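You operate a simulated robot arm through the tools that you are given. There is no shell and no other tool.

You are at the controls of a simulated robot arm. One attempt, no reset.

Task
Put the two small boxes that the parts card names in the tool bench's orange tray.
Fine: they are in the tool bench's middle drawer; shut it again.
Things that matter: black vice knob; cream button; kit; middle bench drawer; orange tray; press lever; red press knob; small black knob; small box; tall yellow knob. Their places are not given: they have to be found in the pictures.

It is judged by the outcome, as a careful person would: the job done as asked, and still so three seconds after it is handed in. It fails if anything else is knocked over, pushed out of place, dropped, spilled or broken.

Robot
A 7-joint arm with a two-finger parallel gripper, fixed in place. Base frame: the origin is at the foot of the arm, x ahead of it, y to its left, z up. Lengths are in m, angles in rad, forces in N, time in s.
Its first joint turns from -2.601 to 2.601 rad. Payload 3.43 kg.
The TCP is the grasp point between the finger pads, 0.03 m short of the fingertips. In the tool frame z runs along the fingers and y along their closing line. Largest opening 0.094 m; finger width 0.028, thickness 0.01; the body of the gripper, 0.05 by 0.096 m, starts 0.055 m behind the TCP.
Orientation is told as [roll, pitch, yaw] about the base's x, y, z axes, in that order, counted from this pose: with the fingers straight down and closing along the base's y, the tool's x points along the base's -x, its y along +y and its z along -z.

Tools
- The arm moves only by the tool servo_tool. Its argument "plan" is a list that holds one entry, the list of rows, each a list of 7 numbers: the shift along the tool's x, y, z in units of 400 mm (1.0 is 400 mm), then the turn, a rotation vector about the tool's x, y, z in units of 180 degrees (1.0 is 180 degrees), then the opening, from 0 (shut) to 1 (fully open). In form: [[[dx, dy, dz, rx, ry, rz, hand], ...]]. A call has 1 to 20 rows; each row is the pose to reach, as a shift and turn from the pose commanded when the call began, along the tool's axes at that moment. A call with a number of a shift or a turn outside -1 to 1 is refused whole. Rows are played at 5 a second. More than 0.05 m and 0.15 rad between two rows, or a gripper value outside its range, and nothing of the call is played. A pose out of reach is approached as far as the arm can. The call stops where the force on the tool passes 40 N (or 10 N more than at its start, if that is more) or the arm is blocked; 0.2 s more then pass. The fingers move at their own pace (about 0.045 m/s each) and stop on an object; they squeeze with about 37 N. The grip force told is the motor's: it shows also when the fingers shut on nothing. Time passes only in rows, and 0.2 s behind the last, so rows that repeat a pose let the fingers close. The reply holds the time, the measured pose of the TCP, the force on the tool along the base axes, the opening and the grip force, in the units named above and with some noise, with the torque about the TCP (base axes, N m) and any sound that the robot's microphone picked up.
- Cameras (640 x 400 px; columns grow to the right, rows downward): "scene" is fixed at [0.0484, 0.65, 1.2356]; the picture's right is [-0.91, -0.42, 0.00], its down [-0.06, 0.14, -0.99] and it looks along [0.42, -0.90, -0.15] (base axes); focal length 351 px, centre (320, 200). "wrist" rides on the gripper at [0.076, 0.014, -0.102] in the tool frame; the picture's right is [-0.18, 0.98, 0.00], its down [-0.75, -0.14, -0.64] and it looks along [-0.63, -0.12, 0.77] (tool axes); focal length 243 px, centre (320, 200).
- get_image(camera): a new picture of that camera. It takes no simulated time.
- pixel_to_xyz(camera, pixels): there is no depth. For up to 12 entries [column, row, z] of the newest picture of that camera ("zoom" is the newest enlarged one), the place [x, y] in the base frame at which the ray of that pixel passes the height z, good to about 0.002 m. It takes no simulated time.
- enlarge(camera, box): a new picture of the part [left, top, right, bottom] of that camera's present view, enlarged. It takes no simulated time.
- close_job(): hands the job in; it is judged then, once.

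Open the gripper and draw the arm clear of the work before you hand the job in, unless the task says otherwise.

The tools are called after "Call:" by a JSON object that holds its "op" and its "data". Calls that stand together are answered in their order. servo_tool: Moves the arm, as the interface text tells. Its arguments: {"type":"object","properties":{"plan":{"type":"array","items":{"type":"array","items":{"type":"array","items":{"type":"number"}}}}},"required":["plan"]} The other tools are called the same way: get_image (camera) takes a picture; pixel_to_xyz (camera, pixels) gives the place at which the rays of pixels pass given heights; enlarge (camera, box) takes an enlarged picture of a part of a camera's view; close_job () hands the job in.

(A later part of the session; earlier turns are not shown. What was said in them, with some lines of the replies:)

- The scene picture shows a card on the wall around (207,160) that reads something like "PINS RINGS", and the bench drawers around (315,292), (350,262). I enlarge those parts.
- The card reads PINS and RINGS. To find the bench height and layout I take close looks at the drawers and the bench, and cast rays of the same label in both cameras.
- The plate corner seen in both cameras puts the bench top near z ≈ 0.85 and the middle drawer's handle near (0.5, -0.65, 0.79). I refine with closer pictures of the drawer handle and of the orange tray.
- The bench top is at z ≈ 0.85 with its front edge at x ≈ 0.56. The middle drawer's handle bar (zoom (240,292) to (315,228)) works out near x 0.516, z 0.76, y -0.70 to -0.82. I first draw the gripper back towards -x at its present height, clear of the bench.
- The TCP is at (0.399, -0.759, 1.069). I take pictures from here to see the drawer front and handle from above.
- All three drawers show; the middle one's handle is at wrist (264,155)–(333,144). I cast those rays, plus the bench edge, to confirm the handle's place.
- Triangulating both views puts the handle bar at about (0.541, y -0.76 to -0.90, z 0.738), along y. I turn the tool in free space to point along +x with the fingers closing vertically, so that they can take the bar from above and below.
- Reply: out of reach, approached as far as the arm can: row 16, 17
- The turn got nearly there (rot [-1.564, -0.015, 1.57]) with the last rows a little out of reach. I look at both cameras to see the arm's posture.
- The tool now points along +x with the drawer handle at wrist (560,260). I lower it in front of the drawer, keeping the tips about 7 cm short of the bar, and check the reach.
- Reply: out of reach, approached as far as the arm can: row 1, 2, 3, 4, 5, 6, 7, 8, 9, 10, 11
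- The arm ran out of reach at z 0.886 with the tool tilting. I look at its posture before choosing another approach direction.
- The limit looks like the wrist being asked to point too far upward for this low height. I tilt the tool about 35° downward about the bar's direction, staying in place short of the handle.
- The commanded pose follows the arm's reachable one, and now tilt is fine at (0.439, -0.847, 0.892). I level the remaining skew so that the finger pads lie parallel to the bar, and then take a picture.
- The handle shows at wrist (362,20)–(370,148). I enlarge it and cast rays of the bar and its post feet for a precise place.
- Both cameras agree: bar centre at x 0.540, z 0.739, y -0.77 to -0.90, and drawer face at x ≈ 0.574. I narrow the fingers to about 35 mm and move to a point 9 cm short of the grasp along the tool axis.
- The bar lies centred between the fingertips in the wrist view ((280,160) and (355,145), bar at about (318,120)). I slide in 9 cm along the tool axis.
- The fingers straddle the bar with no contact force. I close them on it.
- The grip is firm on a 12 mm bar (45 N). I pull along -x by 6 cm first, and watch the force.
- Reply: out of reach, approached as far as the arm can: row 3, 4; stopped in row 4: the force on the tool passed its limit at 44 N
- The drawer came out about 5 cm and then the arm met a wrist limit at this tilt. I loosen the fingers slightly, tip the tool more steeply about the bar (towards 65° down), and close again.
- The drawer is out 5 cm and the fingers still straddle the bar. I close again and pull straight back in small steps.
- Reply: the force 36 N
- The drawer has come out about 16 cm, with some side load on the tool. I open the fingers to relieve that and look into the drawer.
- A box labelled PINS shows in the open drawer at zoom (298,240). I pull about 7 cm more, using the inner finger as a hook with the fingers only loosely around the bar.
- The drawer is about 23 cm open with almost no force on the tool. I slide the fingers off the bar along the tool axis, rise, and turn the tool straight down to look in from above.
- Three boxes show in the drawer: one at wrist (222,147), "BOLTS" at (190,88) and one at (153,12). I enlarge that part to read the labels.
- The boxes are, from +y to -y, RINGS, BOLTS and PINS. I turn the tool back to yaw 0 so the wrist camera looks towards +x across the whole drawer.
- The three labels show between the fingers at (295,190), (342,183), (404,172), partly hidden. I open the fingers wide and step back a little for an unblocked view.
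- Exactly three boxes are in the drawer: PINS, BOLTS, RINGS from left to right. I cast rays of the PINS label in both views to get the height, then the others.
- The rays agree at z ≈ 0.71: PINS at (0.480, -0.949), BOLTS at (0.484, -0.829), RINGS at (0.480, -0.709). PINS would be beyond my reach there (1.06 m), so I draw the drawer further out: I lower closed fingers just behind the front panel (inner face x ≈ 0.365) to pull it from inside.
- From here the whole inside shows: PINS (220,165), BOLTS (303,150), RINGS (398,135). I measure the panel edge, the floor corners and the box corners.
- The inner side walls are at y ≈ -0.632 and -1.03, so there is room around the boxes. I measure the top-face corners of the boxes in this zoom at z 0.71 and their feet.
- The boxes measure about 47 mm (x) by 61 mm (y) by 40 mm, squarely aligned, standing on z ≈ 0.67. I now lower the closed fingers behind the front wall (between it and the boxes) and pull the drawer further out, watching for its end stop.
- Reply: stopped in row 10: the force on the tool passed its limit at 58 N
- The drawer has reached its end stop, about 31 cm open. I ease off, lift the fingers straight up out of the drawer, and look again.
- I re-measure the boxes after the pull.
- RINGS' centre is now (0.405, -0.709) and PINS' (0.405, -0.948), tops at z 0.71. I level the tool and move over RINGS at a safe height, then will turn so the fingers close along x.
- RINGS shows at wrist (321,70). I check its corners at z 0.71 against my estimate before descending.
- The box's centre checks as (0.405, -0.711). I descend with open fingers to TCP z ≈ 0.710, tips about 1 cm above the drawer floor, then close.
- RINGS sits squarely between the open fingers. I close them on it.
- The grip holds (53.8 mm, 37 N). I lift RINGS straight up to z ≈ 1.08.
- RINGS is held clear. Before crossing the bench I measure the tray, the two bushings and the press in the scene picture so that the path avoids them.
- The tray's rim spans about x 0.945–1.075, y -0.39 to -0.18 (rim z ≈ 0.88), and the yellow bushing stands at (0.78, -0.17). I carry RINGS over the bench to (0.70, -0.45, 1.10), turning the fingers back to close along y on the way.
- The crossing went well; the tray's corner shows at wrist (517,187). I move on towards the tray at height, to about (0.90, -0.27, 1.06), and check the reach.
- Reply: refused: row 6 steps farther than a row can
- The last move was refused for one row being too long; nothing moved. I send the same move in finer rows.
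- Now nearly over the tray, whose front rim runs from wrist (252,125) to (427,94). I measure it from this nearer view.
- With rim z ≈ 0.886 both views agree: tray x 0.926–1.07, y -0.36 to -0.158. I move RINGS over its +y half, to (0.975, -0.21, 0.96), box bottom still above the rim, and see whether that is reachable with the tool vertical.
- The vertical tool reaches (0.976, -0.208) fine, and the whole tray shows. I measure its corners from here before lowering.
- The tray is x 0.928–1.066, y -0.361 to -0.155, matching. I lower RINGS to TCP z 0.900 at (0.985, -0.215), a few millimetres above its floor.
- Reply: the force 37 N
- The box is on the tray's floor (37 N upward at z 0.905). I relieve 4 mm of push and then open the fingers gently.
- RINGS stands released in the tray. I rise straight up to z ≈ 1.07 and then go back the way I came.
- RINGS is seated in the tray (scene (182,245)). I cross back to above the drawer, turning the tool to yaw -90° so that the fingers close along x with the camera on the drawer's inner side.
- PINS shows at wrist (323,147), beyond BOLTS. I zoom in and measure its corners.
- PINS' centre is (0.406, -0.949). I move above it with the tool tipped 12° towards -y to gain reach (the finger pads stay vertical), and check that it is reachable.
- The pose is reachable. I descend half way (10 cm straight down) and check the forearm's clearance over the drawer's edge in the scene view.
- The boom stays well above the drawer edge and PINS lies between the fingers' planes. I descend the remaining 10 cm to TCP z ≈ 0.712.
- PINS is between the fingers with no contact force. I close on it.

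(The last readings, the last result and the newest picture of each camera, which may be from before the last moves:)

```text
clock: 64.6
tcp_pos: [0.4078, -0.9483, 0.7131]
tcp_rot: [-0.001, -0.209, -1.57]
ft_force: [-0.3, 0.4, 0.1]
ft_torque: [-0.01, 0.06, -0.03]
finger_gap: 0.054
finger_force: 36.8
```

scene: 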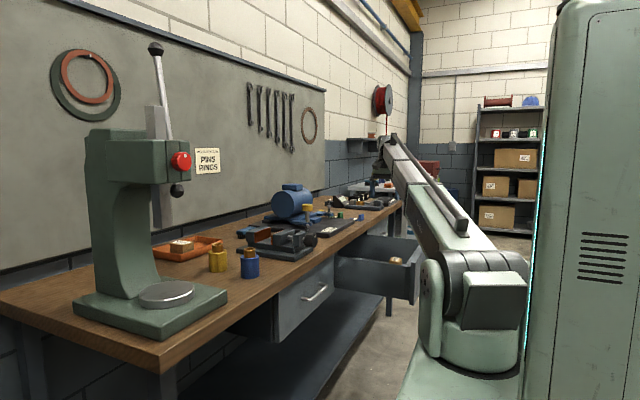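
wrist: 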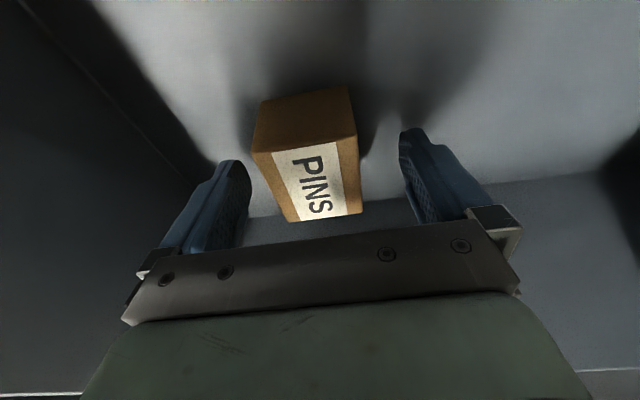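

PINS is gripped (54 mm, 37 N). I lift it straight up out of the drawer, then up and inwards to about (0.408, -0.82, 1.07).

Call:
{"op": "servo_tool", "data": {"plan": [[[-0.012, 0, -0.056, 0, 0, 0, 0], [-0.031, 0, -0.146, 0, 0, 0, 0], [-0.05, 0, -0.236, 0, 0, 0, 0], [-0.07, 0, -0.326, 0, 0, 0, 0], [-0.089, 0, -0.4156, 0, 0, 0, 0], [-0.053, 0, -0.504, 0, 0, 0, 0], [-0.016, 0, -0.593, 0, 0, 0, 0], [0.02, 0, -0.682, 0, 0, 0, 0], [0.056, 0, -0.771, 0, 0, 0, 0], [0.093, 0, -0.859, 0, 0, 0, 0], [0.129, 0, -0.948, 0, 0, 0, 0], [0.129, 0, -0.948, 0, 0, 0, 0]]]}}

Call:
{"op": "get_image", "data": {"camera": "wrist"}}

Call:
{"op": "get_image", "data": {"camera": "scene"}}

```text
clock: 67.2
tcp_pos: [0.4087, -0.8195, 1.075]
tcp_rot: [0.001, -0.21, -1.571]
ft_force: [0.2, -0.1, -3.0]
ft_torque: [0.0, -0.06, 0.0]
finger_gap: 0.0539
finger_force: 36.9
```

```text
taken
```

wrist: 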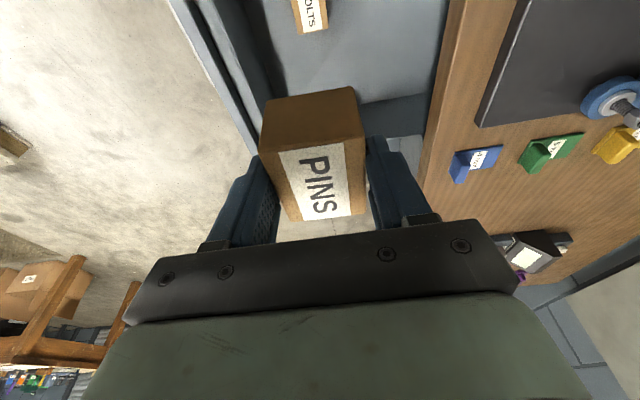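

```text
taken
```

scene: 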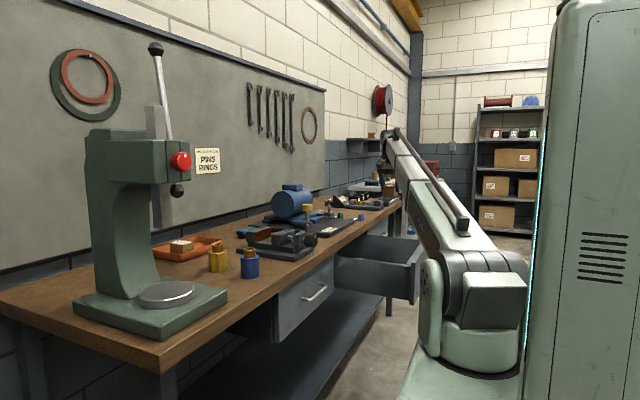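

PINS is clear of everything. I carry it across the bench to (0.70, -0.45, 1.09), turning about the vertical by +90° so that the tilt points outward over the tray and the box stays level.

Call:
{"op": "servo_tool", "data": {"plan": [[[0.069, 0.056, -0.0177, -0.00805, 0, -0.03761, 0], [0.138, 0.1119, -0.0355, -0.01611, 0, -0.07522, 0], [0.207, 0.1679, -0.0532, -0.02416, 0, -0.11282, 0], [0.276, 0.2238, -0.0709, -0.03222, 0, -0.15043, 0], [0.345, 0.2798, -0.0887, -0.04027, 0, -0.18804, 0], [0.414, 0.3358, -0.1064, -0.04832, 0, -0.22565, 0], [0.483, 0.3917, -0.1241, -0.05638, 0, -0.26325, 0], [0.552, 0.4477, -0.1418, -0.06443, 0, -0.30086, 0], [0.621, 0.5037, -0.1596, -0.07248, 0, -0.33847, 0], [0.69, 0.5596, -0.1773, -0.08054, 0, -0.37608, 0], [0.759, 0.6156, -0.195, -0.08859, 0, -0.41368, 0], [0.828, 0.6715, -0.2128, -0.09665, 0, -0.45129, 0], [0.897, 0.7275, -0.2305, -0.1047, 0, -0.4889, 0], [0.897, 0.7275, -0.2305, -0.1047, 0, -0.4889, 0]]]}}

Call:
{"op": "get_image", "data": {"camera": "wrist"}}

Call:
{"op": "get_image", "data": {"camera": "scene"}}

```text
clock: 70.2
tcp_pos: [0.6959, -0.4491, 1.0945]
tcp_rot: [0.002, -0.212, 0.002]
ft_force: [0.0, -1.2, -2.5]
ft_torque: [-0.02, 0.01, 0.0]
finger_gap: 0.0536
finger_force: 37.3
```

```text
taken
```

wrist: 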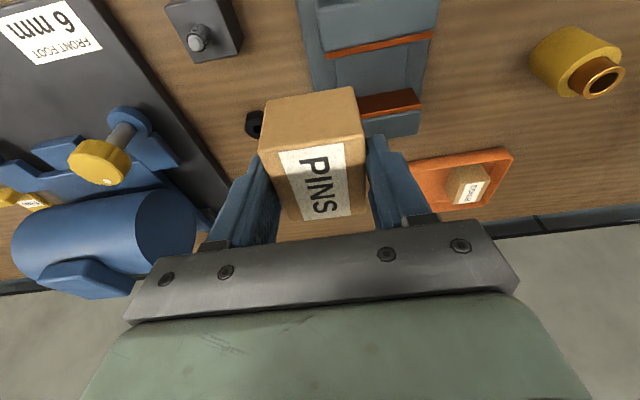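

```text
taken
```

scene: 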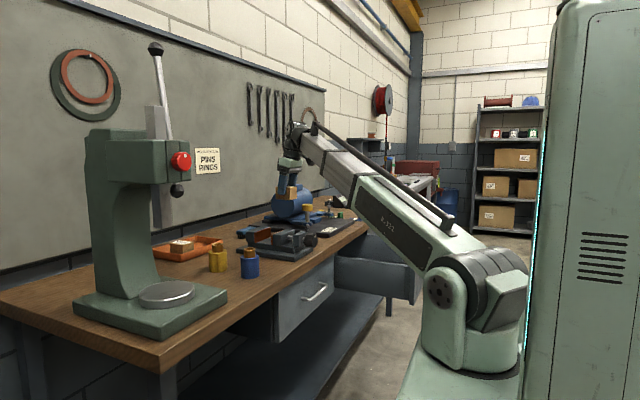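

RINGS is in the tray at wrist (468,185). I move PINS over the tray's -y half, to (0.985, -0.30, 1.00).

Call:
{"op": "servo_tool", "data": {"plan": [[[-0.073, 0.0414, 0.0426, 0, 0, 0, 0], [-0.1459, 0.0828, 0.0851, 0, 0, 0, 0], [-0.2189, 0.1242, 0.1277, 0, 0, 0, 0], [-0.2918, 0.1656, 0.1702, 0, 0, 0, 0], [-0.3648, 0.2069, 0.2128, 0, 0, 0, 0], [-0.4377, 0.2483, 0.2553, 0, 0, 0, 0], [-0.5107, 0.2897, 0.2979, 0, 0, 0, 0], [-0.5836, 0.3311, 0.3404, 0, 0, 0, 0], [-0.6566, 0.3725, 0.383, 0, 0, 0, 0], [-0.6566, 0.3725, 0.383, 0, 0, 0, 0]]]}}

Call:
{"op": "get_image", "data": {"camera": "wrist"}}

Call:
{"op": "enlarge", "data": {"camera": "scene", "box": [130, 150, 290, 290]}}

```text
clock: 72.4
tcp_pos: [0.9865, -0.2952, 0.9981]
tcp_rot: [-0.001, -0.21, -0.001]
ft_force: [0.7, 0.3, -2.2]
ft_torque: [-0.01, -0.02, -0.02]
finger_gap: 0.0538
finger_force: 37.3
```

```text
taken
```

wrist: 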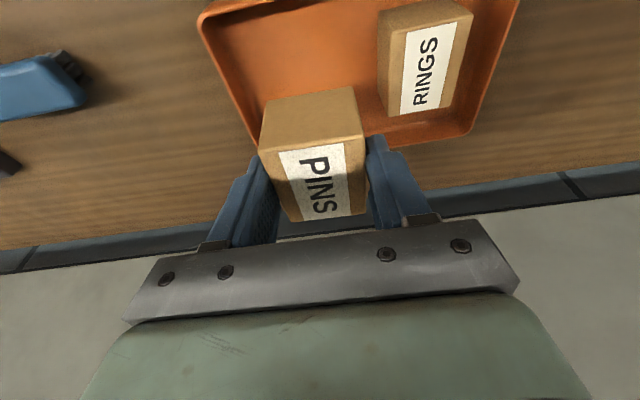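

```text
2.86 times, centred on (210, 220) of scene
```

zoom: 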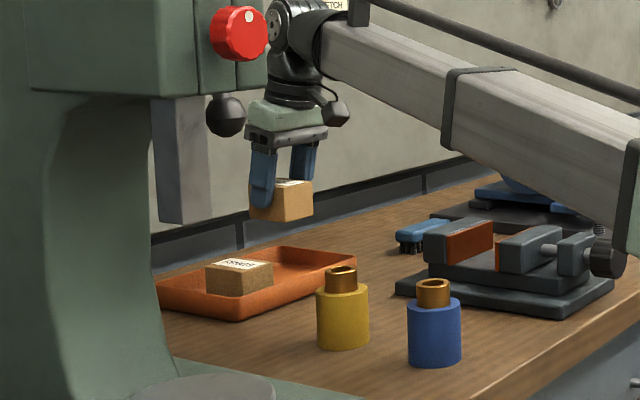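

Both boxes and the tray show. I measure RINGS' near side and the tray's walls to set the lowering place for PINS.

Call:
{"op": "enlarge", "data": {"camera": "wrist", "box": [190, 0, 530, 200]}}

Call:
{"op": "pixel_to_xyz", "data": {"camera": "wrist", "pixels": [[389, 33, 0.905], [472, 15, 0.905], [389, 116, 0.905], [449, 105, 0.905], [200, 20, 0.886], [257, 150, 0.886], [468, 136, 0.886], [210, 28, 0.86], [265, 130, 0.86]]}}

```text
1.88 times, centred on (360, 100) of wrist
```

zoom: 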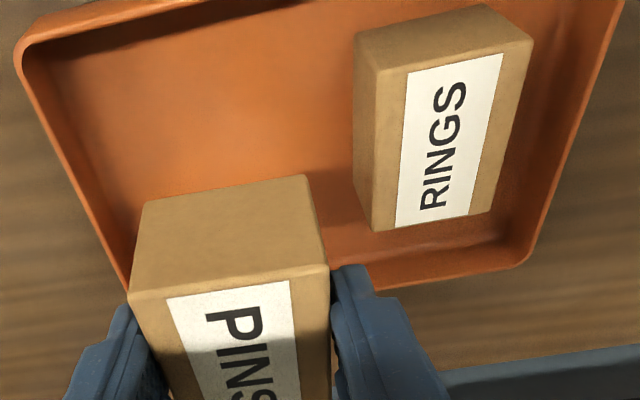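

```text
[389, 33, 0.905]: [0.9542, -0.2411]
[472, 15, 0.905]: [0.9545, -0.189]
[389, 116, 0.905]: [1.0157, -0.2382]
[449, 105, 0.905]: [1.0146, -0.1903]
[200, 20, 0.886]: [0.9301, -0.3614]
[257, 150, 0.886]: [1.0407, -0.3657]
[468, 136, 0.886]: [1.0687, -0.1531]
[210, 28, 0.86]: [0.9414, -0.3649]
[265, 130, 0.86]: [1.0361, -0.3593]
```

RINGS occupies y -0.241 to -0.190; the free part of the tray runs to y ≈ -0.355. I lower PINS at (0.985, -0.2975) to TCP z 0.914, just above the floor.

Call:
{"op": "servo_tool", "data": {"plan": [[[0.012, -0.0058, 0.05, 0, 0, 0, 0], [0.024, -0.0058, 0.1, 0, 0, 0, 0], [0.036, -0.0058, 0.15, 0, 0, 0, 0], [0.043, -0.0058, 0.18, 0, 0, 0, 0], [0.0479, -0.0058, 0.2048, 0, 0, 0, 0], [0.0479, -0.0058, 0.2048, 0, 0, 0, 0]]]}}

Call:
{"op": "get_image", "data": {"camera": "wrist"}}

Call:
{"op": "enlarge", "data": {"camera": "scene", "box": [150, 200, 250, 275]}}

```text
clock: 73.8
tcp_pos: [0.9821, -0.3, 0.9106]
tcp_rot: [0.002, -0.212, 0.0]
ft_force: [0.2, 2.2, 6.4]
ft_torque: [-0.04, 0.07, -0.01]
finger_gap: 0.0539
finger_force: 37.0
```

```text
taken
```

wrist: 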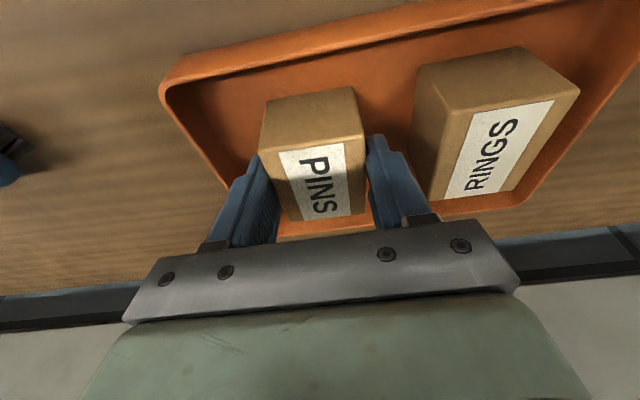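

```text
5.33 times, centred on (200, 238) of scene
```

zoom: 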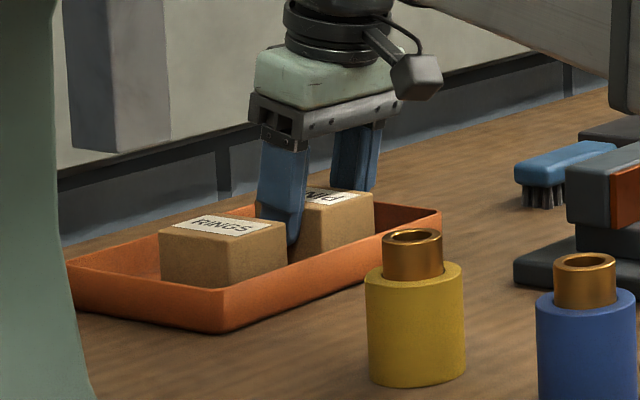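

PINS has touched the tray floor lightly (about 6 N). I open the fingers just enough to release it.

Call:
{"op": "servo_tool", "data": {"plan": [[[0, 0, 0, 0, 0, 0, 0.68], [0, 0, 0, 0, 0, 0, 0.68], [0, 0, 0, 0, 0, 0, 0.68], [0, 0, 0, 0, 0, 0, 0.68]]]}}

Call:
{"op": "get_image", "data": {"camera": "wrist"}}

Call:
{"op": "enlarge", "data": {"camera": "scene", "box": [150, 200, 250, 275]}}

```text
clock: 74.8
tcp_pos: [0.9836, -0.3015, 0.9115]
tcp_rot: [0.002, -0.213, 0.0]
ft_force: [-0.5, -0.8, -0.3]
ft_torque: [-0.01, -0.02, -0.03]
finger_gap: 0.0642
finger_force: 0.1
```

```text
taken
```

wrist: 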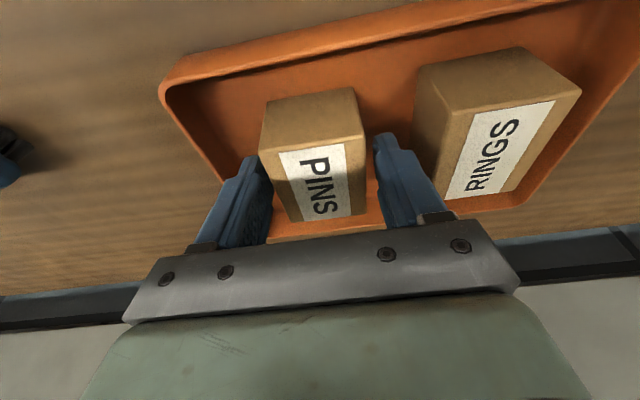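

```text
5.33 times, centred on (200, 238) of scene
```

zoom: 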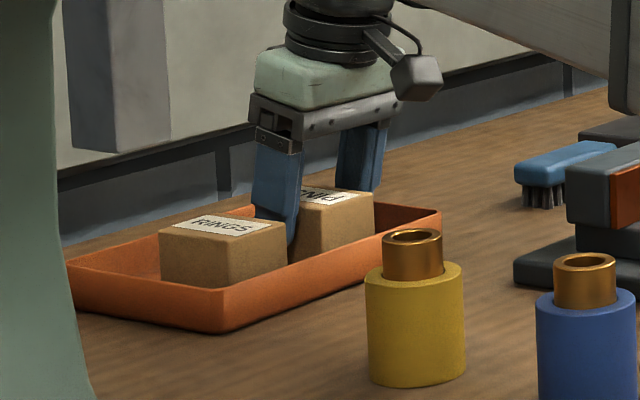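

PINS is released and both boxes stand in the tray. I rise straight up and draw back to (0.70, -0.45, 1.10).

Call:
{"op": "servo_tool", "data": {"plan": [[[-0.0105, 0, -0.049, 0, 0, 0, 0.68], [-0.029, 0, -0.135, 0, 0, 0, 0.68], [-0.0475, 0, -0.22, 0, 0, 0, 0.68], [-0.066, 0, -0.306, 0, 0, 0, 0.68], [-0.0842, 0, -0.391, 0, 0, 0, 0.68], [-0.0085, -0.0417, -0.416, 0, 0, 0, 0.68], [0.067, -0.0833, -0.4405, 0, 0, 0, 0.68], [0.143, -0.125, -0.4655, 0, 0, 0, 0.68], [0.2185, -0.1667, -0.49, 0, 0, 0, 0.68], [0.294, -0.2083, -0.515, 0, 0, 0, 0.68], [0.37, -0.25, -0.54, 0, 0, 0, 0.68], [0.4455, -0.2917, -0.5645, 0, 0, 0, 0.68], [0.521, -0.3333, -0.589, 0, 0, 0, 0.68], [0.597, -0.375, -0.614, 0, 0, 0, 0.68], [0.597, -0.375, -0.614, 0, 0, 0, 0.68]]]}}

Call:
{"op": "get_image", "data": {"camera": "wrist"}}

Call:
{"op": "get_image", "data": {"camera": "scene"}}

```text
clock: 78.0
tcp_pos: [0.6983, -0.4529, 1.102]
tcp_rot: [0.0, -0.211, 0.001]
ft_force: [0.0, 0.5, 0.8]
ft_torque: [0.02, -0.02, 0.01]
finger_gap: 0.0636
finger_force: 0.1
```

```text
taken
```

wrist: 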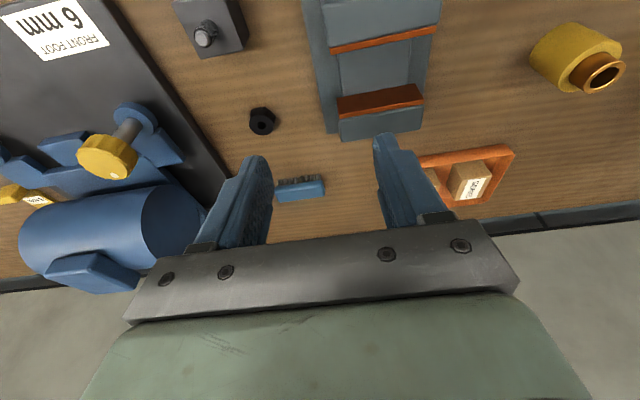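

```text
taken
```

scene: 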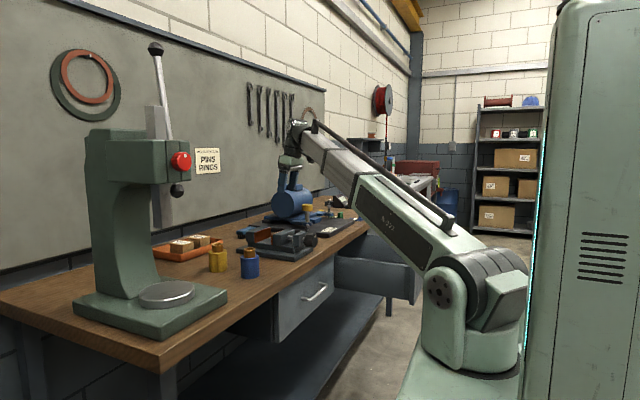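

Both boxes are in the tray (scene (180,245), (200,241)). Now for the drawer: I level the tool and travel back over towards the front of the open drawer at z ≈ 1.10.

Call:
{"op": "servo_tool", "data": {"plan": [[[0, 0, 0, 0, 0.0336, 0, 0.5], [0, 0, 0, 0, 0.0672, 0, 0.5], [0, 0, 0, 0, 0.0672, 0, 0.5]]]}}

Call:
{"op": "servo_tool", "data": {"plan": [[[0.0859, -0.0607, 0, 0, 0, 0, 0.5], [0.1718, -0.1214, 0, 0, 0, 0, 0.5], [0.2577, -0.182, 0, 0, 0, 0, 0.5], [0.3436, -0.2427, 0, 0, 0, 0, 0.5], [0.4295, -0.3034, 0, 0, 0, 0, 0.5], [0.5155, -0.3641, 0, 0, 0, 0, 0.5], [0.6014, -0.4248, 0, 0, 0, 0, 0.5], [0.6873, -0.4855, 0, 0, 0, 0, 0.5], [0.7732, -0.5461, 0, 0, 0, 0, 0.5], [0.8591, -0.6068, 0, 0, 0, 0, 0.5], [0.945, -0.6675, 0, 0, 0, 0, 0.5], [0.945, -0.6675, 0, 0, 0, 0, 0.5]]]}}

Call:
{"op": "get_image", "data": {"camera": "wrist"}}

```text
clock: 78.8
tcp_pos: [0.6986, -0.4518, 1.1011]
tcp_rot: [-0.001, 0.002, 0.0]
ft_force: [0.5, -0.9, 0.3]
ft_torque: [-0.02, 0.01, -0.02]
finger_gap: 0.0468
finger_force: 0.0
```

```text
clock: 81.4
tcp_pos: [0.3202, -0.7182, 1.1005]
tcp_rot: [-0.001, 0.0, -0.001]
ft_force: [-0.1, -0.2, -0.4]
ft_torque: [-0.03, 0.02, -0.01]
finger_gap: 0.0472
finger_force: 0.0
```

```text
taken
```

wrist: 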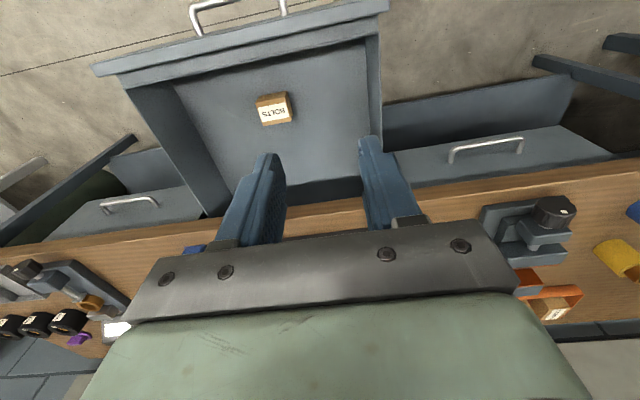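

Only BOLTS remains in the drawer; its handle is at the top edge of the picture near (200,20). I move to in front of the panel while turning the tool to yaw +90°.

Call:
{"op": "servo_tool", "data": {"plan": [[[0.0313, -0.0213, 0.0083, 0, 0, -0.0417, 0.5], [0.0625, -0.0425, 0.0167, 0, 0, -0.0833, 0.5], [0.0938, -0.0638, 0.025, 0, 0, -0.125, 0.5], [0.125, -0.085, 0.0333, 0, 0, -0.1667, 0.5], [0.1563, -0.1063, 0.0417, 0, 0, -0.2083, 0.5], [0.1875, -0.1275, 0.05, 0, 0, -0.25, 0.5], [0.2188, -0.1488, 0.0583, 0, 0, -0.2917, 0.5], [0.25, -0.17, 0.0667, 0, 0, -0.3333, 0.5], [0.2813, -0.1913, 0.075, 0, 0, -0.375, 0.5], [0.3125, -0.2125, 0.0833, 0, 0, -0.4167, 0.5], [0.3438, -0.2338, 0.0917, 0, 0, -0.4583, 0.5], [0.375, -0.255, 0.1, 0, 0, -0.5, 0.5], [0.375, -0.255, 0.1, 0, 0, -0.5, 0.5]]]}}

Call:
{"op": "get_image", "data": {"camera": "wrist"}}

Call:
{"op": "get_image", "data": {"camera": "scene"}}

```text
clock: 84.2
tcp_pos: [0.1696, -0.8194, 1.0619]
tcp_rot: [0.0, 0.0, 1.573]
ft_force: [0.1, 0.9, 0.0]
ft_torque: [0.0, 0.02, 0.04]
finger_gap: 0.047
finger_force: 0.1
```

```text
taken
```

wrist: 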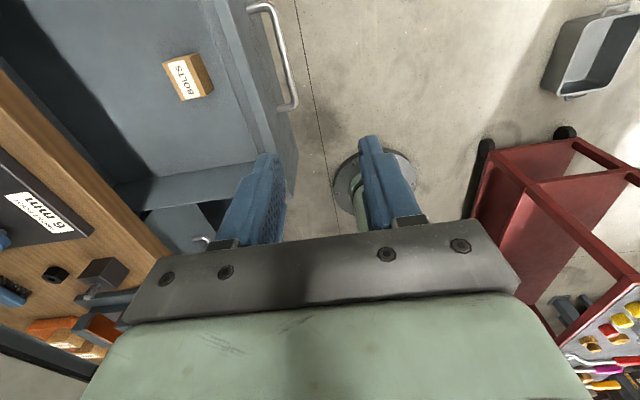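

```text
taken
```

scene: 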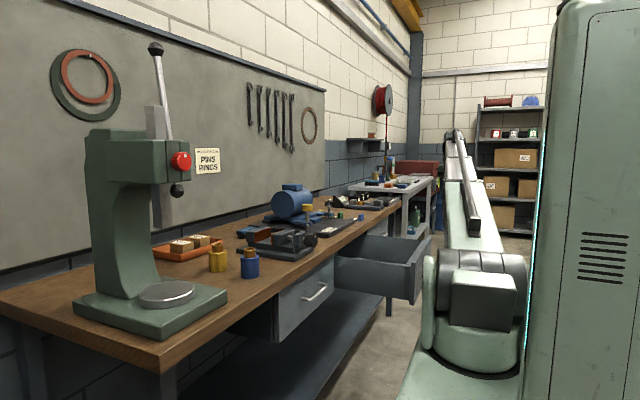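

The handle bar shows at wrist (268,10)–(292,103). I measure it at its known height.

Call:
{"op": "enlarge", "data": {"camera": "wrist", "box": [220, 0, 340, 130]}}

Call:
{"op": "pixel_to_xyz", "data": {"camera": "wrist", "pixels": [[270, 12, 0.739], [280, 50, 0.739], [292, 100, 0.739], [285, 70, 0.739], [281, 107, 0.739], [250, 12, 0.739]]}}

```text
3.08 times, centred on (280, 65) of wrist
```

zoom: 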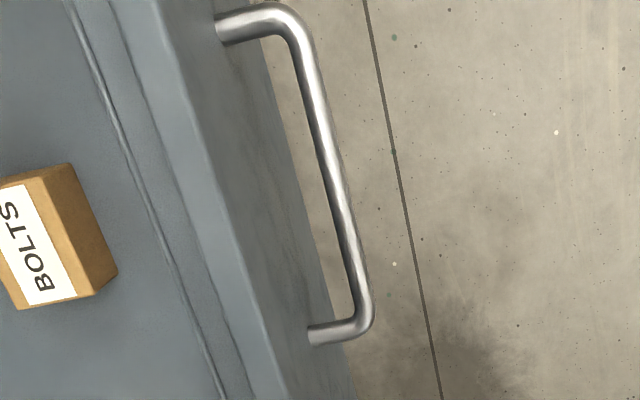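

```text
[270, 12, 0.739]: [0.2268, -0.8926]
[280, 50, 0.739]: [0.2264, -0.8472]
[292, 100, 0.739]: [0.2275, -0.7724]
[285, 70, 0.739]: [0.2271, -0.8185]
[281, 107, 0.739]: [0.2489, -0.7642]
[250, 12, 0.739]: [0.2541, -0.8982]
```

The bar is at x 0.227, z 0.739. I tip the tool to 65° down and come to 10 cm short of the bar along the tool axis, fingers about 30 mm open.

Call:
{"op": "servo_tool", "data": {"plan": [[[0.0038, -0.003, 0.0779, 0.0199, 0, 0, 0.32], [0.0076, -0.006, 0.1557, 0.0397, 0, 0, 0.32], [0.0114, -0.009, 0.2336, 0.0596, 0, 0, 0.32], [0.0151, -0.012, 0.3114, 0.0794, 0, 0, 0.32], [0.0189, -0.015, 0.3893, 0.0993, 0, 0, 0.32], [0.0227, -0.018, 0.4671, 0.1191, 0, 0, 0.32], [0.0265, -0.021, 0.545, 0.139, 0, 0, 0.32], [0.0265, -0.021, 0.545, 0.139, 0, 0, 0.32]]]}}

Call:
{"op": "get_image", "data": {"camera": "wrist"}}

Call:
{"op": "enlarge", "data": {"camera": "scene", "box": [350, 190, 500, 310]}}

```text
clock: 86.0
tcp_pos: [0.2028, -0.8324, 0.8519]
tcp_rot: [-0.429, -0.014, 1.536]
ft_force: [0.9, -0.4, -0.9]
ft_torque: [-0.03, 0.03, -0.08]
finger_gap: 0.0302
finger_force: 0.0
out of reach, approached as far as the arm can: row 5, 6, 7, 8
```

```text
taken
```

wrist: 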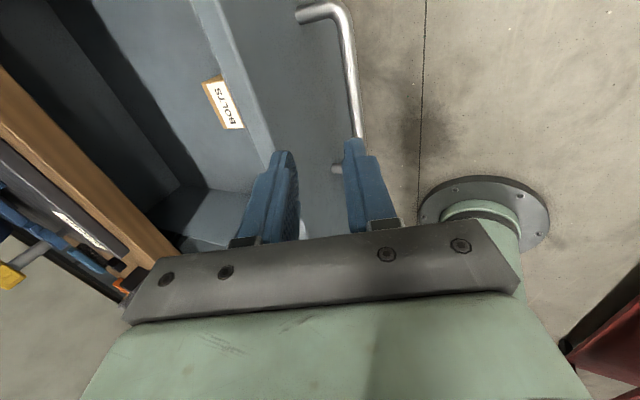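

```text
3.33 times, centred on (425, 250) of scene
```

zoom: 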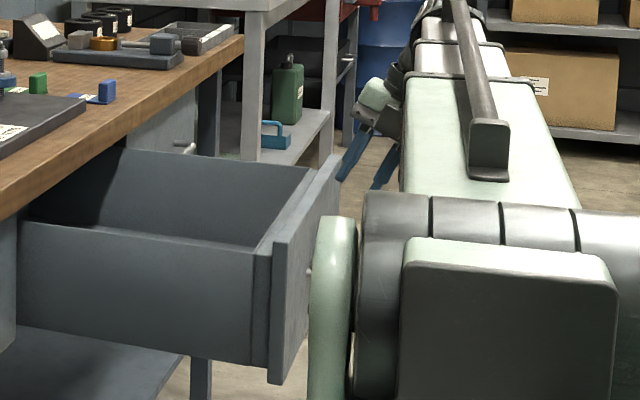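

The arm cannot hold that tilt this close in (stuck at x 0.203). I back up and return to vertical, to push the bar from outside with closed, vertical fingers instead.

Call:
{"op": "servo_tool", "data": {"plan": [[[0, 0, -0.0833, -0.03, 0, 0, 0.2], [0, 0, -0.1667, -0.06, 0, 0, 0], [0, 0, -0.25, -0.1, 0, 0, 0], [0, 0, -0.3, -0.1366, 0, 0, 0], [0, 0, -0.3, -0.1366, 0, 0, 0]]]}}

```text
clock: 87.2
tcp_pos: [0.1547, -0.8309, 0.961]
tcp_rot: [-0.005, -0.002, 1.563]
ft_force: [-0.3, 0.1, -0.1]
ft_torque: [0.03, -0.02, 0.0]
finger_gap: 0.0001
finger_force: 33.5
out of reach, approached as far as the arm can: row 1
```

The tool is vertical at (0.155, -0.831, 0.961). I turn it to yaw 0, which leaves the narrow side of the hand towards the bench.

Call:
{"op": "servo_tool", "data": {"plan": [[[0, 0, 0, 0, 0, 0.0415, 0], [0, 0, 0, 0, 0, 0.0829, 0], [0, 0, 0, 0, 0, 0.1244, 0], [0, 0, 0, 0, 0, 0.1658, 0], [0, 0, 0, 0, 0, 0.2073, 0], [0, 0, 0, 0, 0, 0.2488, 0], [0, 0, 0, 0, 0, 0.2902, 0], [0, 0, 0, 0, 0, 0.3317, 0], [0, 0, 0, 0, 0, 0.3731, 0], [0, 0, 0, 0, 0, 0.4146, 0], [0, 0, 0, 0, 0, 0.456, 0], [0, 0, 0, 0, 0, 0.4975, 0], [0, 0, 0, 0, 0, 0.4975, 0]]]}}

Call:
{"op": "get_image", "data": {"camera": "wrist"}}

Call:
{"op": "get_image", "data": {"camera": "scene"}}

```text
clock: 90.0
tcp_pos: [0.1516, -0.8295, 0.9625]
tcp_rot: [0.0, -0.007, 0.008]
ft_force: [-0.7, -0.3, -0.2]
ft_torque: [0.03, 0.03, 0.0]
finger_gap: 0.0
finger_force: 32.7
```

```text
taken
```

wrist: 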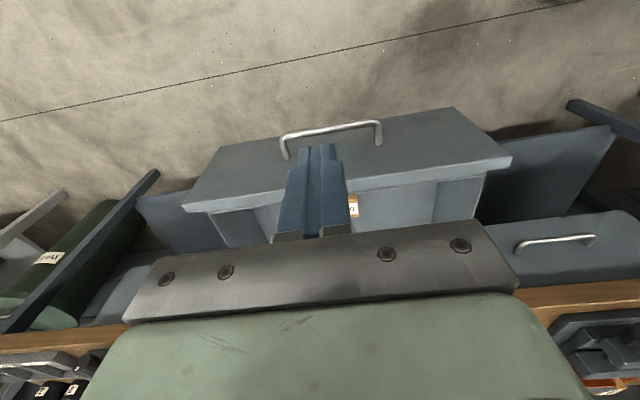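

```text
taken
```

scene: 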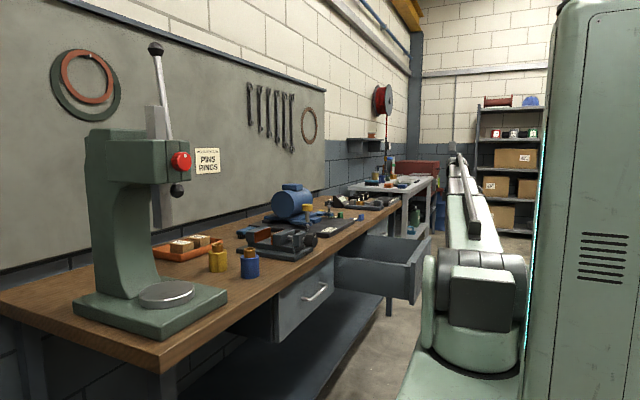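

The closed fingertips are just outside the bar's line. I lower them to bar height (TCP z 0.745) about 3.5 cm in front of the bar.

Call:
{"op": "servo_tool", "data": {"plan": [[[-0.0075, 0, 0.09, 0, 0, 0, 0], [-0.015, 0, 0.18, 0, 0, 0, 0], [-0.0225, 0, 0.27, 0, 0, 0, 0], [-0.03, 0, 0.36, 0, 0, 0, 0], [-0.0375, 0, 0.45, 0, 0, 0, 0], [-0.045, 0, 0.544, 0, 0, 0, 0], [-0.045, 0, 0.544, 0, 0, 0, 0]]]}}

Call:
{"op": "get_image", "data": {"camera": "wrist"}}

Call:
{"op": "enlarge", "data": {"camera": "scene", "box": [350, 190, 500, 310]}}

```text
clock: 91.6
tcp_pos: [0.1735, -0.8314, 0.7419]
tcp_rot: [0.0, -0.006, 0.008]
ft_force: [-0.2, -0.3, -0.5]
ft_torque: [-0.02, -0.01, -0.01]
finger_gap: 0.0
finger_force: 33.0
```

```text
taken
```

wrist: 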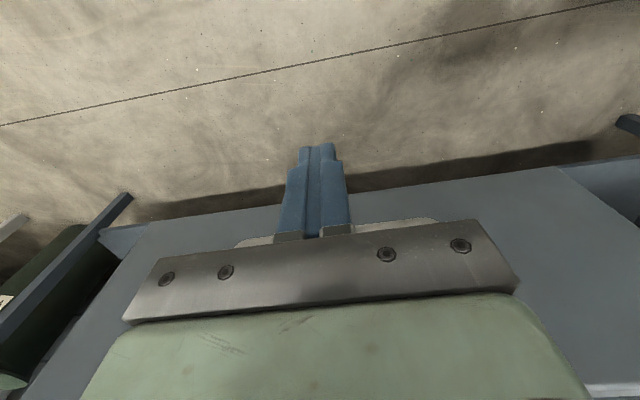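

```text
3.33 times, centred on (425, 250) of scene
```

zoom: 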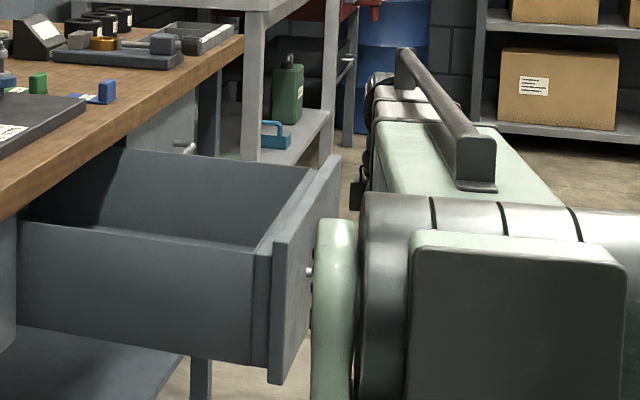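

The bar shows just behind the fingers. I push the drawer in steadily along +x with small rows, watching the force.

Call:
{"op": "servo_tool", "data": {"plan": [[[-0.03, 0, 0, 0, 0, 0, 0], [-0.06, 0, 0, 0, 0, 0, 0], [-0.09, 0, 0, 0, 0, 0, 0], [-0.125, 0, 0, 0, 0, 0, 0], [-0.16, 0, 0, 0, 0, 0, 0], [-0.195, 0, 0, 0, 0, 0, 0], [-0.23, 0, 0, 0, 0, 0, 0], [-0.265, 0, 0, 0, 0, 0, 0], [-0.3, 0, 0, 0, 0, 0, 0], [-0.335, 0, 0, 0, 0, 0, 0], [-0.37, 0, 0, 0, 0, 0, 0], [-0.405, 0, 0, 0, 0, 0, 0], [-0.44, 0, 0, 0, 0, 0, 0], [-0.475, 0, 0, 0, 0, 0, 0], [-0.51, 0, 0, 0, 0, 0, 0], [-0.54, 0, 0, 0, 0, 0, 0], [-0.566, 0, 0, 0, 0, 0, 0], [-0.566, 0, 0, 0, 0, 0, 0]]]}}

Call:
{"op": "get_image", "data": {"camera": "wrist"}}

Call:
{"op": "enlarge", "data": {"camera": "scene", "box": [320, 190, 470, 300]}}

```text
clock: 95.4
tcp_pos: [0.3993, -0.8307, 0.7465]
tcp_rot: [0.001, -0.007, 0.008]
ft_force: [-0.5, 0.3, 0.2]
ft_torque: [0.04, 0.02, -0.03]
finger_gap: 0.0
finger_force: 33.2
```

```text
taken
```

wrist: 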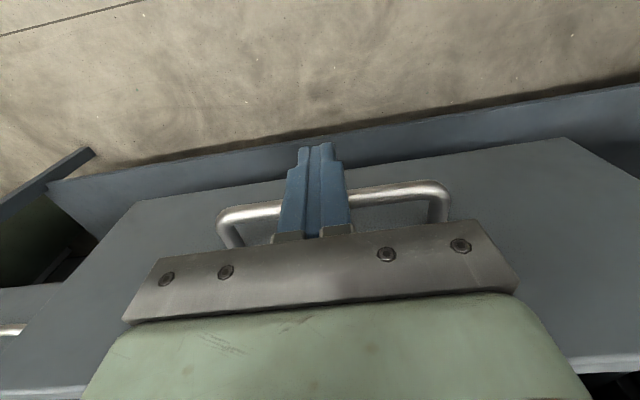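

```text
3.64 times, centred on (395, 245) of scene
```

zoom: 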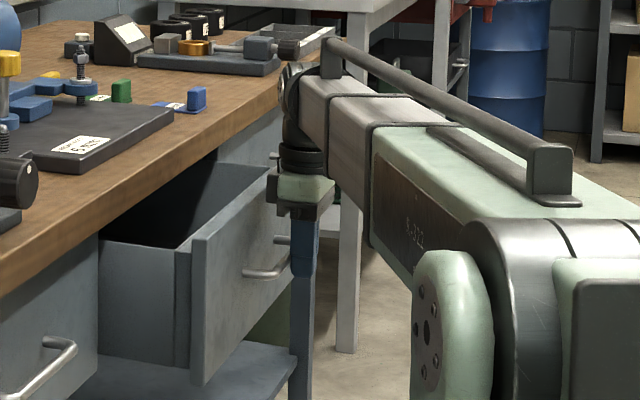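

The drawer is now about 12 cm open. To keep the hand clear of the bench edge for the rest, I back off 3 cm and tip the tool 25° so that the hand leans back.

Call:
{"op": "servo_tool", "data": {"plan": [[[0.04, 0, 0, 0, 0, 0, 0], [0.075, 0, 0, 0, 0, 0, 0], [0.075, 0, 0, 0, -0.035, 0, 0], [0.075, 0, 0, 0, -0.07, 0, 0], [0.075, 0, 0, 0, -0.105, 0, 0], [0.075, 0, 0, 0, -0.139, 0, 0], [0.075, 0, 0, 0, -0.139, 0, 0]]]}}

Call:
{"op": "get_image", "data": {"camera": "wrist"}}

Call:
{"op": "enlarge", "data": {"camera": "scene", "box": [320, 190, 470, 300]}}

```text
clock: 97.0
tcp_pos: [0.3677, -0.8291, 0.7458]
tcp_rot: [0.0, -0.446, 0.008]
ft_force: [0.1, -0.2, 0.5]
ft_torque: [0.02, 0.0, -0.02]
finger_gap: 0.0
finger_force: 32.9
```

```text
taken
```

wrist: 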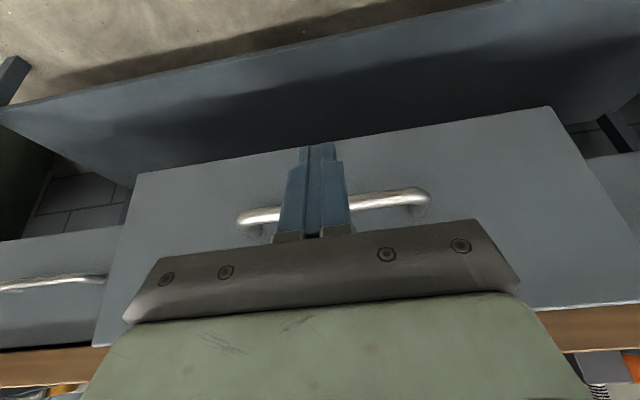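

```text
3.64 times, centred on (395, 245) of scene
```

zoom: 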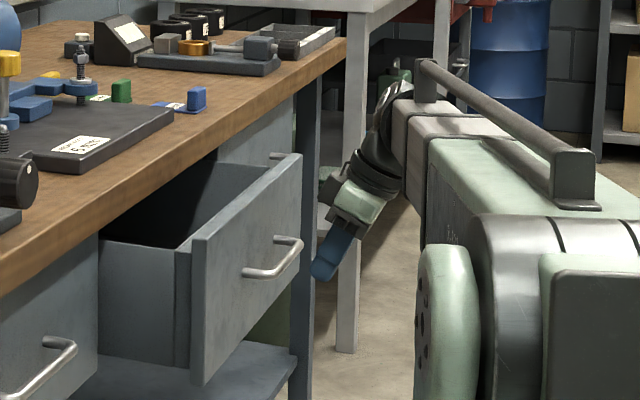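

The tilted fingers point at the bar again. I push on along +x by 13 cm.

Call:
{"op": "servo_tool", "data": {"plan": [[[-0.0331, 0, 0.0158, 0, 0, 0, 0], [-0.0662, 0, 0.0316, 0, 0, 0, 0], [-0.0993, 0, 0.0474, 0, 0, 0, 0], [-0.1324, 0, 0.0632, 0, 0, 0, 0], [-0.1655, 0, 0.079, 0, 0, 0, 0], [-0.1986, 0, 0.0948, 0, 0, 0, 0], [-0.2317, 0, 0.1106, 0, 0, 0, 0], [-0.2648, 0, 0.1264, 0, 0, 0, 0], [-0.2979, 0, 0.1422, 0, 0, 0, 0], [-0.2979, 0, 0.1422, 0, 0, 0, 0]]]}}

Call:
{"op": "get_image", "data": {"camera": "wrist"}}

Call:
{"op": "enlarge", "data": {"camera": "scene", "box": [310, 190, 440, 290]}}

```text
clock: 99.2
tcp_pos: [0.4982, -0.8268, 0.7431]
tcp_rot: [0.001, -0.444, 0.008]
ft_force: [0.5, 0.2, 1.4]
ft_torque: [0.02, 0.02, 0.01]
finger_gap: 0.0
finger_force: 33.2
```

```text
taken
```

wrist: 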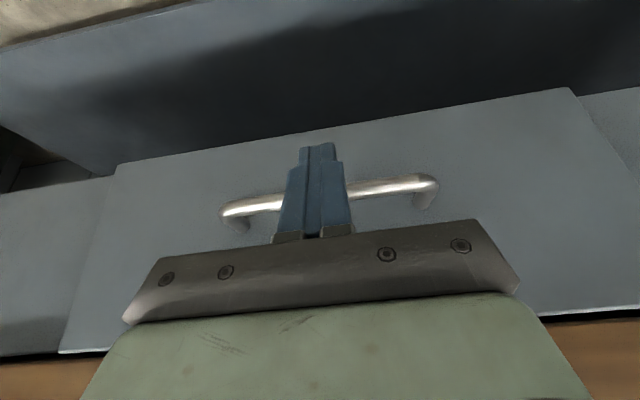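

```text
4.00 times, centred on (375, 240) of scene
```

zoom: 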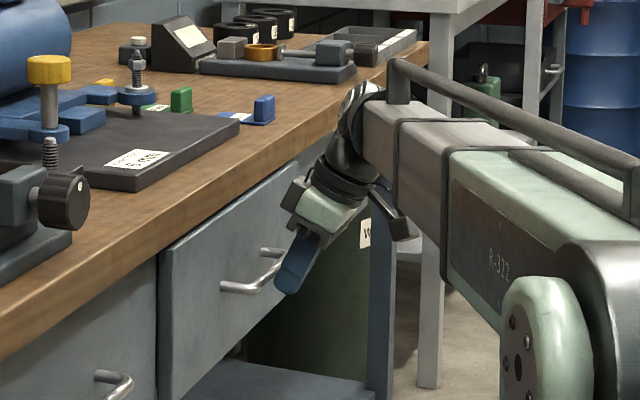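

The drawer is nearly shut, about 2 cm still out. I push on in 4 mm steps.

Call:
{"op": "servo_tool", "data": {"plan": [[[-0.009, 0, 0.0043, 0, 0, 0, 0], [-0.018, 0, 0.0086, 0, 0, 0, 0], [-0.027, 0, 0.0129, 0, 0, 0, 0], [-0.0361, 0, 0.0172, 0, 0, 0, 0], [-0.0451, 0, 0.0216, 0, 0, 0, 0], [-0.0451, 0, 0.0216, 0, 0, 0, 0]]]}}

Call:
{"op": "enlarge", "data": {"camera": "scene", "box": [310, 215, 400, 285]}}

Call:
{"op": "get_image", "data": {"camera": "wrist"}}

```text
clock: 100.6
tcp_pos: [0.5168, -0.8279, 0.7444]
tcp_rot: [0.002, -0.44, 0.007]
ft_force: [-30.3, 0.5, -1.6]
ft_torque: [0.04, 0.4, 0.05]
finger_gap: 0.0
finger_force: 32.6
```

```text
5.71 times, centred on (355, 250) of scene
```

zoom: 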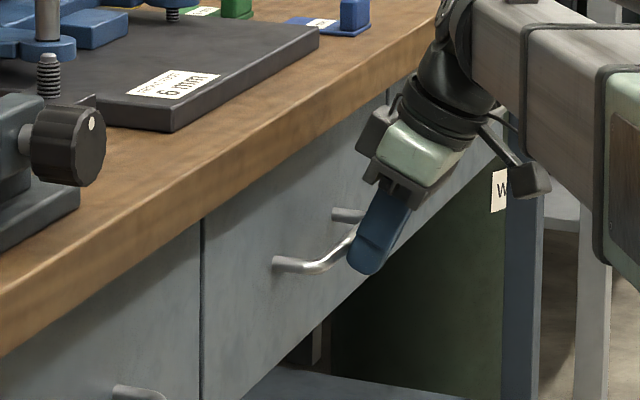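

```text
taken
```

wrist: 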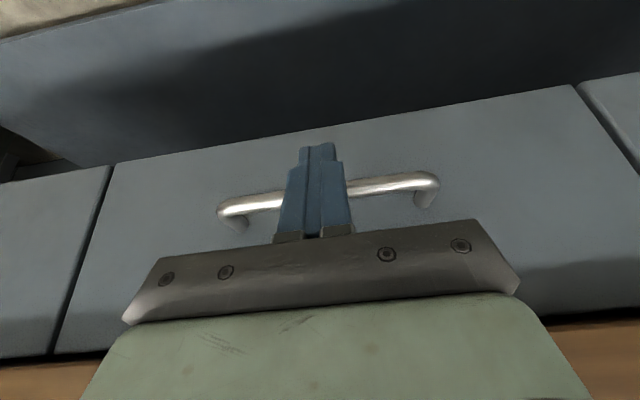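

The push now meets 30 N and the drawer face is flush with its neighbours: it is shut. I draw back along -x and look again.

Call:
{"op": "servo_tool", "data": {"plan": [[[0.0226, 0, -0.0108, 0, 0, 0, 0], [0.0902, 0, -0.0431, 0, 0, 0, 0], [0.1579, 0, -0.0754, 0, 0, 0, 0], [0.2255, 0, -0.1078, 0, 0, 0, 0], [0.2255, 0, -0.1078, 0, 0, 0, 0]]]}}

Call:
{"op": "get_image", "data": {"camera": "wrist"}}

Call:
{"op": "enlarge", "data": {"camera": "scene", "box": [310, 215, 400, 285]}}

```text
clock: 101.8
tcp_pos: [0.4187, -0.8311, 0.7467]
tcp_rot: [0.001, -0.444, 0.008]
ft_force: [0.7, -0.4, -0.1]
ft_torque: [-0.01, 0.02, 0.03]
finger_gap: 0.0001
finger_force: 32.8
```

```text
taken
```

wrist: 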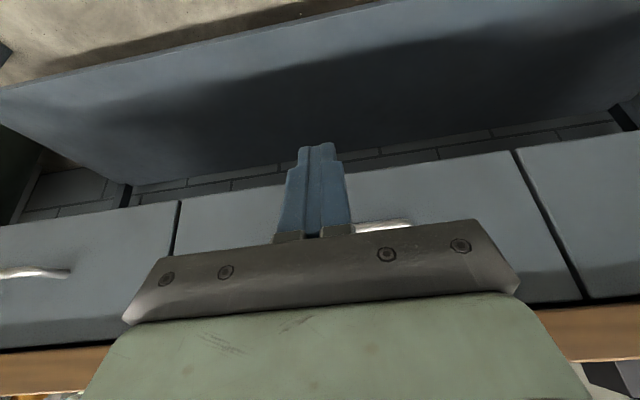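

```text
5.71 times, centred on (355, 250) of scene
```

zoom: 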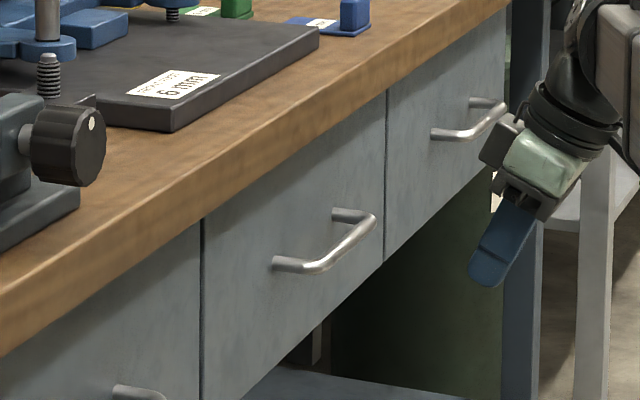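

The middle drawer is flush and stays shut. I open the gripper, raise the arm clear and level the tool.

Call:
{"op": "servo_tool", "data": {"plan": [[[0, 0, 0, 0, 0, 0, 0.5], [-0.0236, 0, -0.0857, 0, 0.0176, 0, 0.5], [-0.0473, 0, -0.1714, 0, 0.0353, 0, 0.5], [-0.0709, 0, -0.2571, 0, 0.0529, 0, 0.5], [-0.0945, 0, -0.3428, 0, 0.0705, 0, 0.5], [-0.1181, 0, -0.4284, 0, 0.0881, 0, 0.7], [-0.1418, 0, -0.5141, 0, 0.1058, 0, 1], [-0.1654, 0, -0.5998, 0, 0.1234, 0, 1], [-0.189, 0, -0.6855, 0, 0.141, 0, 1], [-0.189, 0, -0.6855, 0, 0.141, 0, 1], [-0.189, 0, -0.6855, 0, 0.141, 0, 1]]]}}

Call:
{"op": "get_image", "data": {"camera": "wrist"}}

Call:
{"op": "get_image", "data": {"camera": "scene"}}

Call:
{"op": "enlarge", "data": {"camera": "scene", "box": [140, 190, 400, 310]}}

Call:
{"op": "enlarge", "data": {"camera": "scene", "box": [140, 220, 240, 280]}}

```text
clock: 104.2
tcp_pos: [0.3685, -0.8302, 1.0224]
tcp_rot: [0.002, 0.0, 0.009]
ft_force: [0.0, 0.1, 0.3]
ft_torque: [0.0, 0.0, 0.04]
finger_gap: 0.0943
finger_force: 0.0
```

```text
taken
```

wrist: 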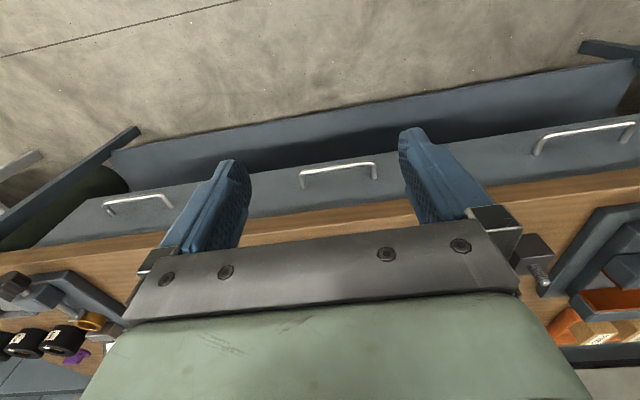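

```text
taken
```

scene: 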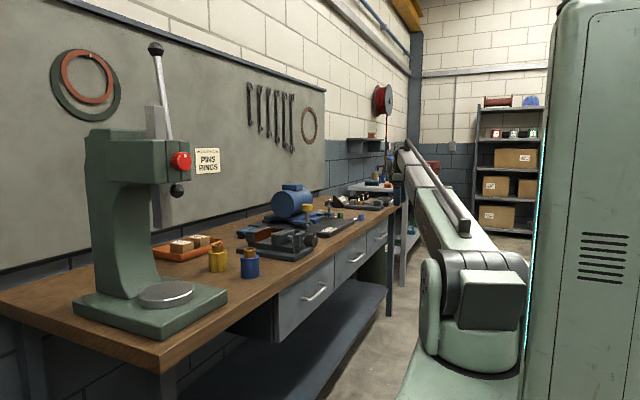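

```text
2.46 times, centred on (270, 250) of scene
```

zoom: 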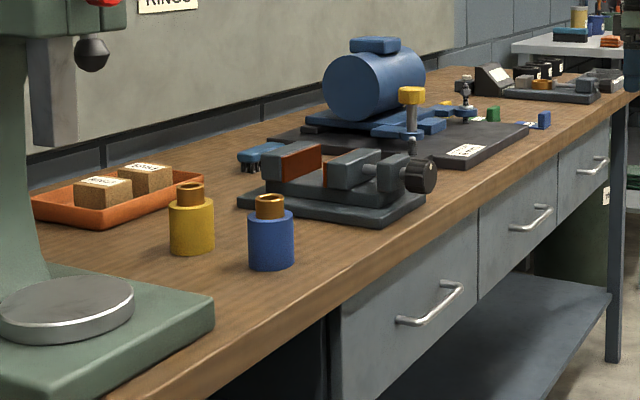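

```text
6.40 times, centred on (190, 250) of scene
```

zoom: 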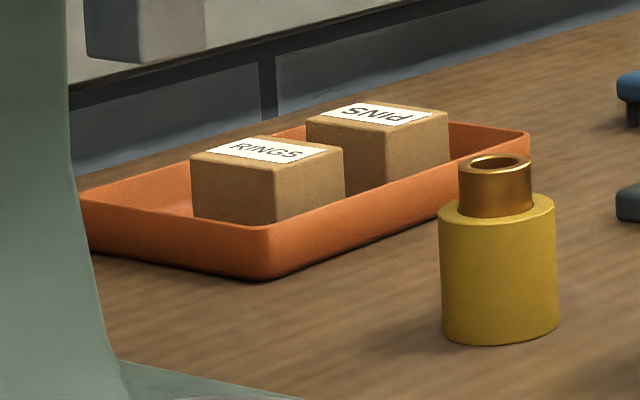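

RINGS and PINS stand in the orange tray, everything else is in its place, and the middle drawer looks flush. I verify the handle's position once more before handing in.

Call:
{"op": "pixel_to_xyz", "data": {"camera": "wrist", "pixels": [[338, 167, 0.739], [138, 201, 0.739], [585, 128, 0.739], [302, 172, 0.739], [374, 163, 0.739]]}}

Call:
{"op": "enlarge", "data": {"camera": "wrist", "box": [220, 120, 420, 240]}}

```text
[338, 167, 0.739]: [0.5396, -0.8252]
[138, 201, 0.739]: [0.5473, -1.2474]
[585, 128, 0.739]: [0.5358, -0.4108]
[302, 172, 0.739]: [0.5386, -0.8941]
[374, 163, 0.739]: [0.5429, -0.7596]
```

```text
3.20 times, centred on (320, 180) of wrist
```

zoom: 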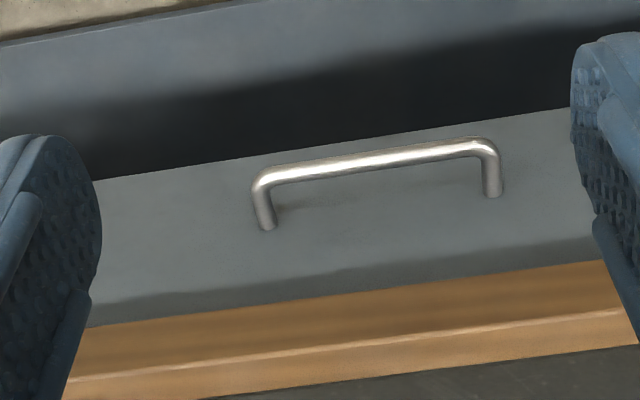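

The bar is back at x ≈ 0.540, where it was at the start and in line with the neighbouring drawers' handles, so the drawer is fully shut. The gripper is open and clear of the work, so I hand the job in.

Call:
{"op": "close_job", "data": {}}

```text
The job is handed in.
```

The two boxes on the parts card, PINS and RINGS, are in the tool bench's orange tray. The middle drawer is shut again.

- **Boxes:** both stand upright side by side in the tray, clear of its walls and of each other. The third box, BOLTS, stayed in the drawer.
- **Drawer:** its handle is back at the position measured at the start, in line with the neighbouring drawers.
- **Rest of the bench:** nothing else looks moved in the last pictures. The arm met force only on the drawer, at its end stop and when shutting, and when setting RINGS down.

The gripper is open and clear of the work, and the job is handed in. The tool only confirmed that; it gave no verdict.
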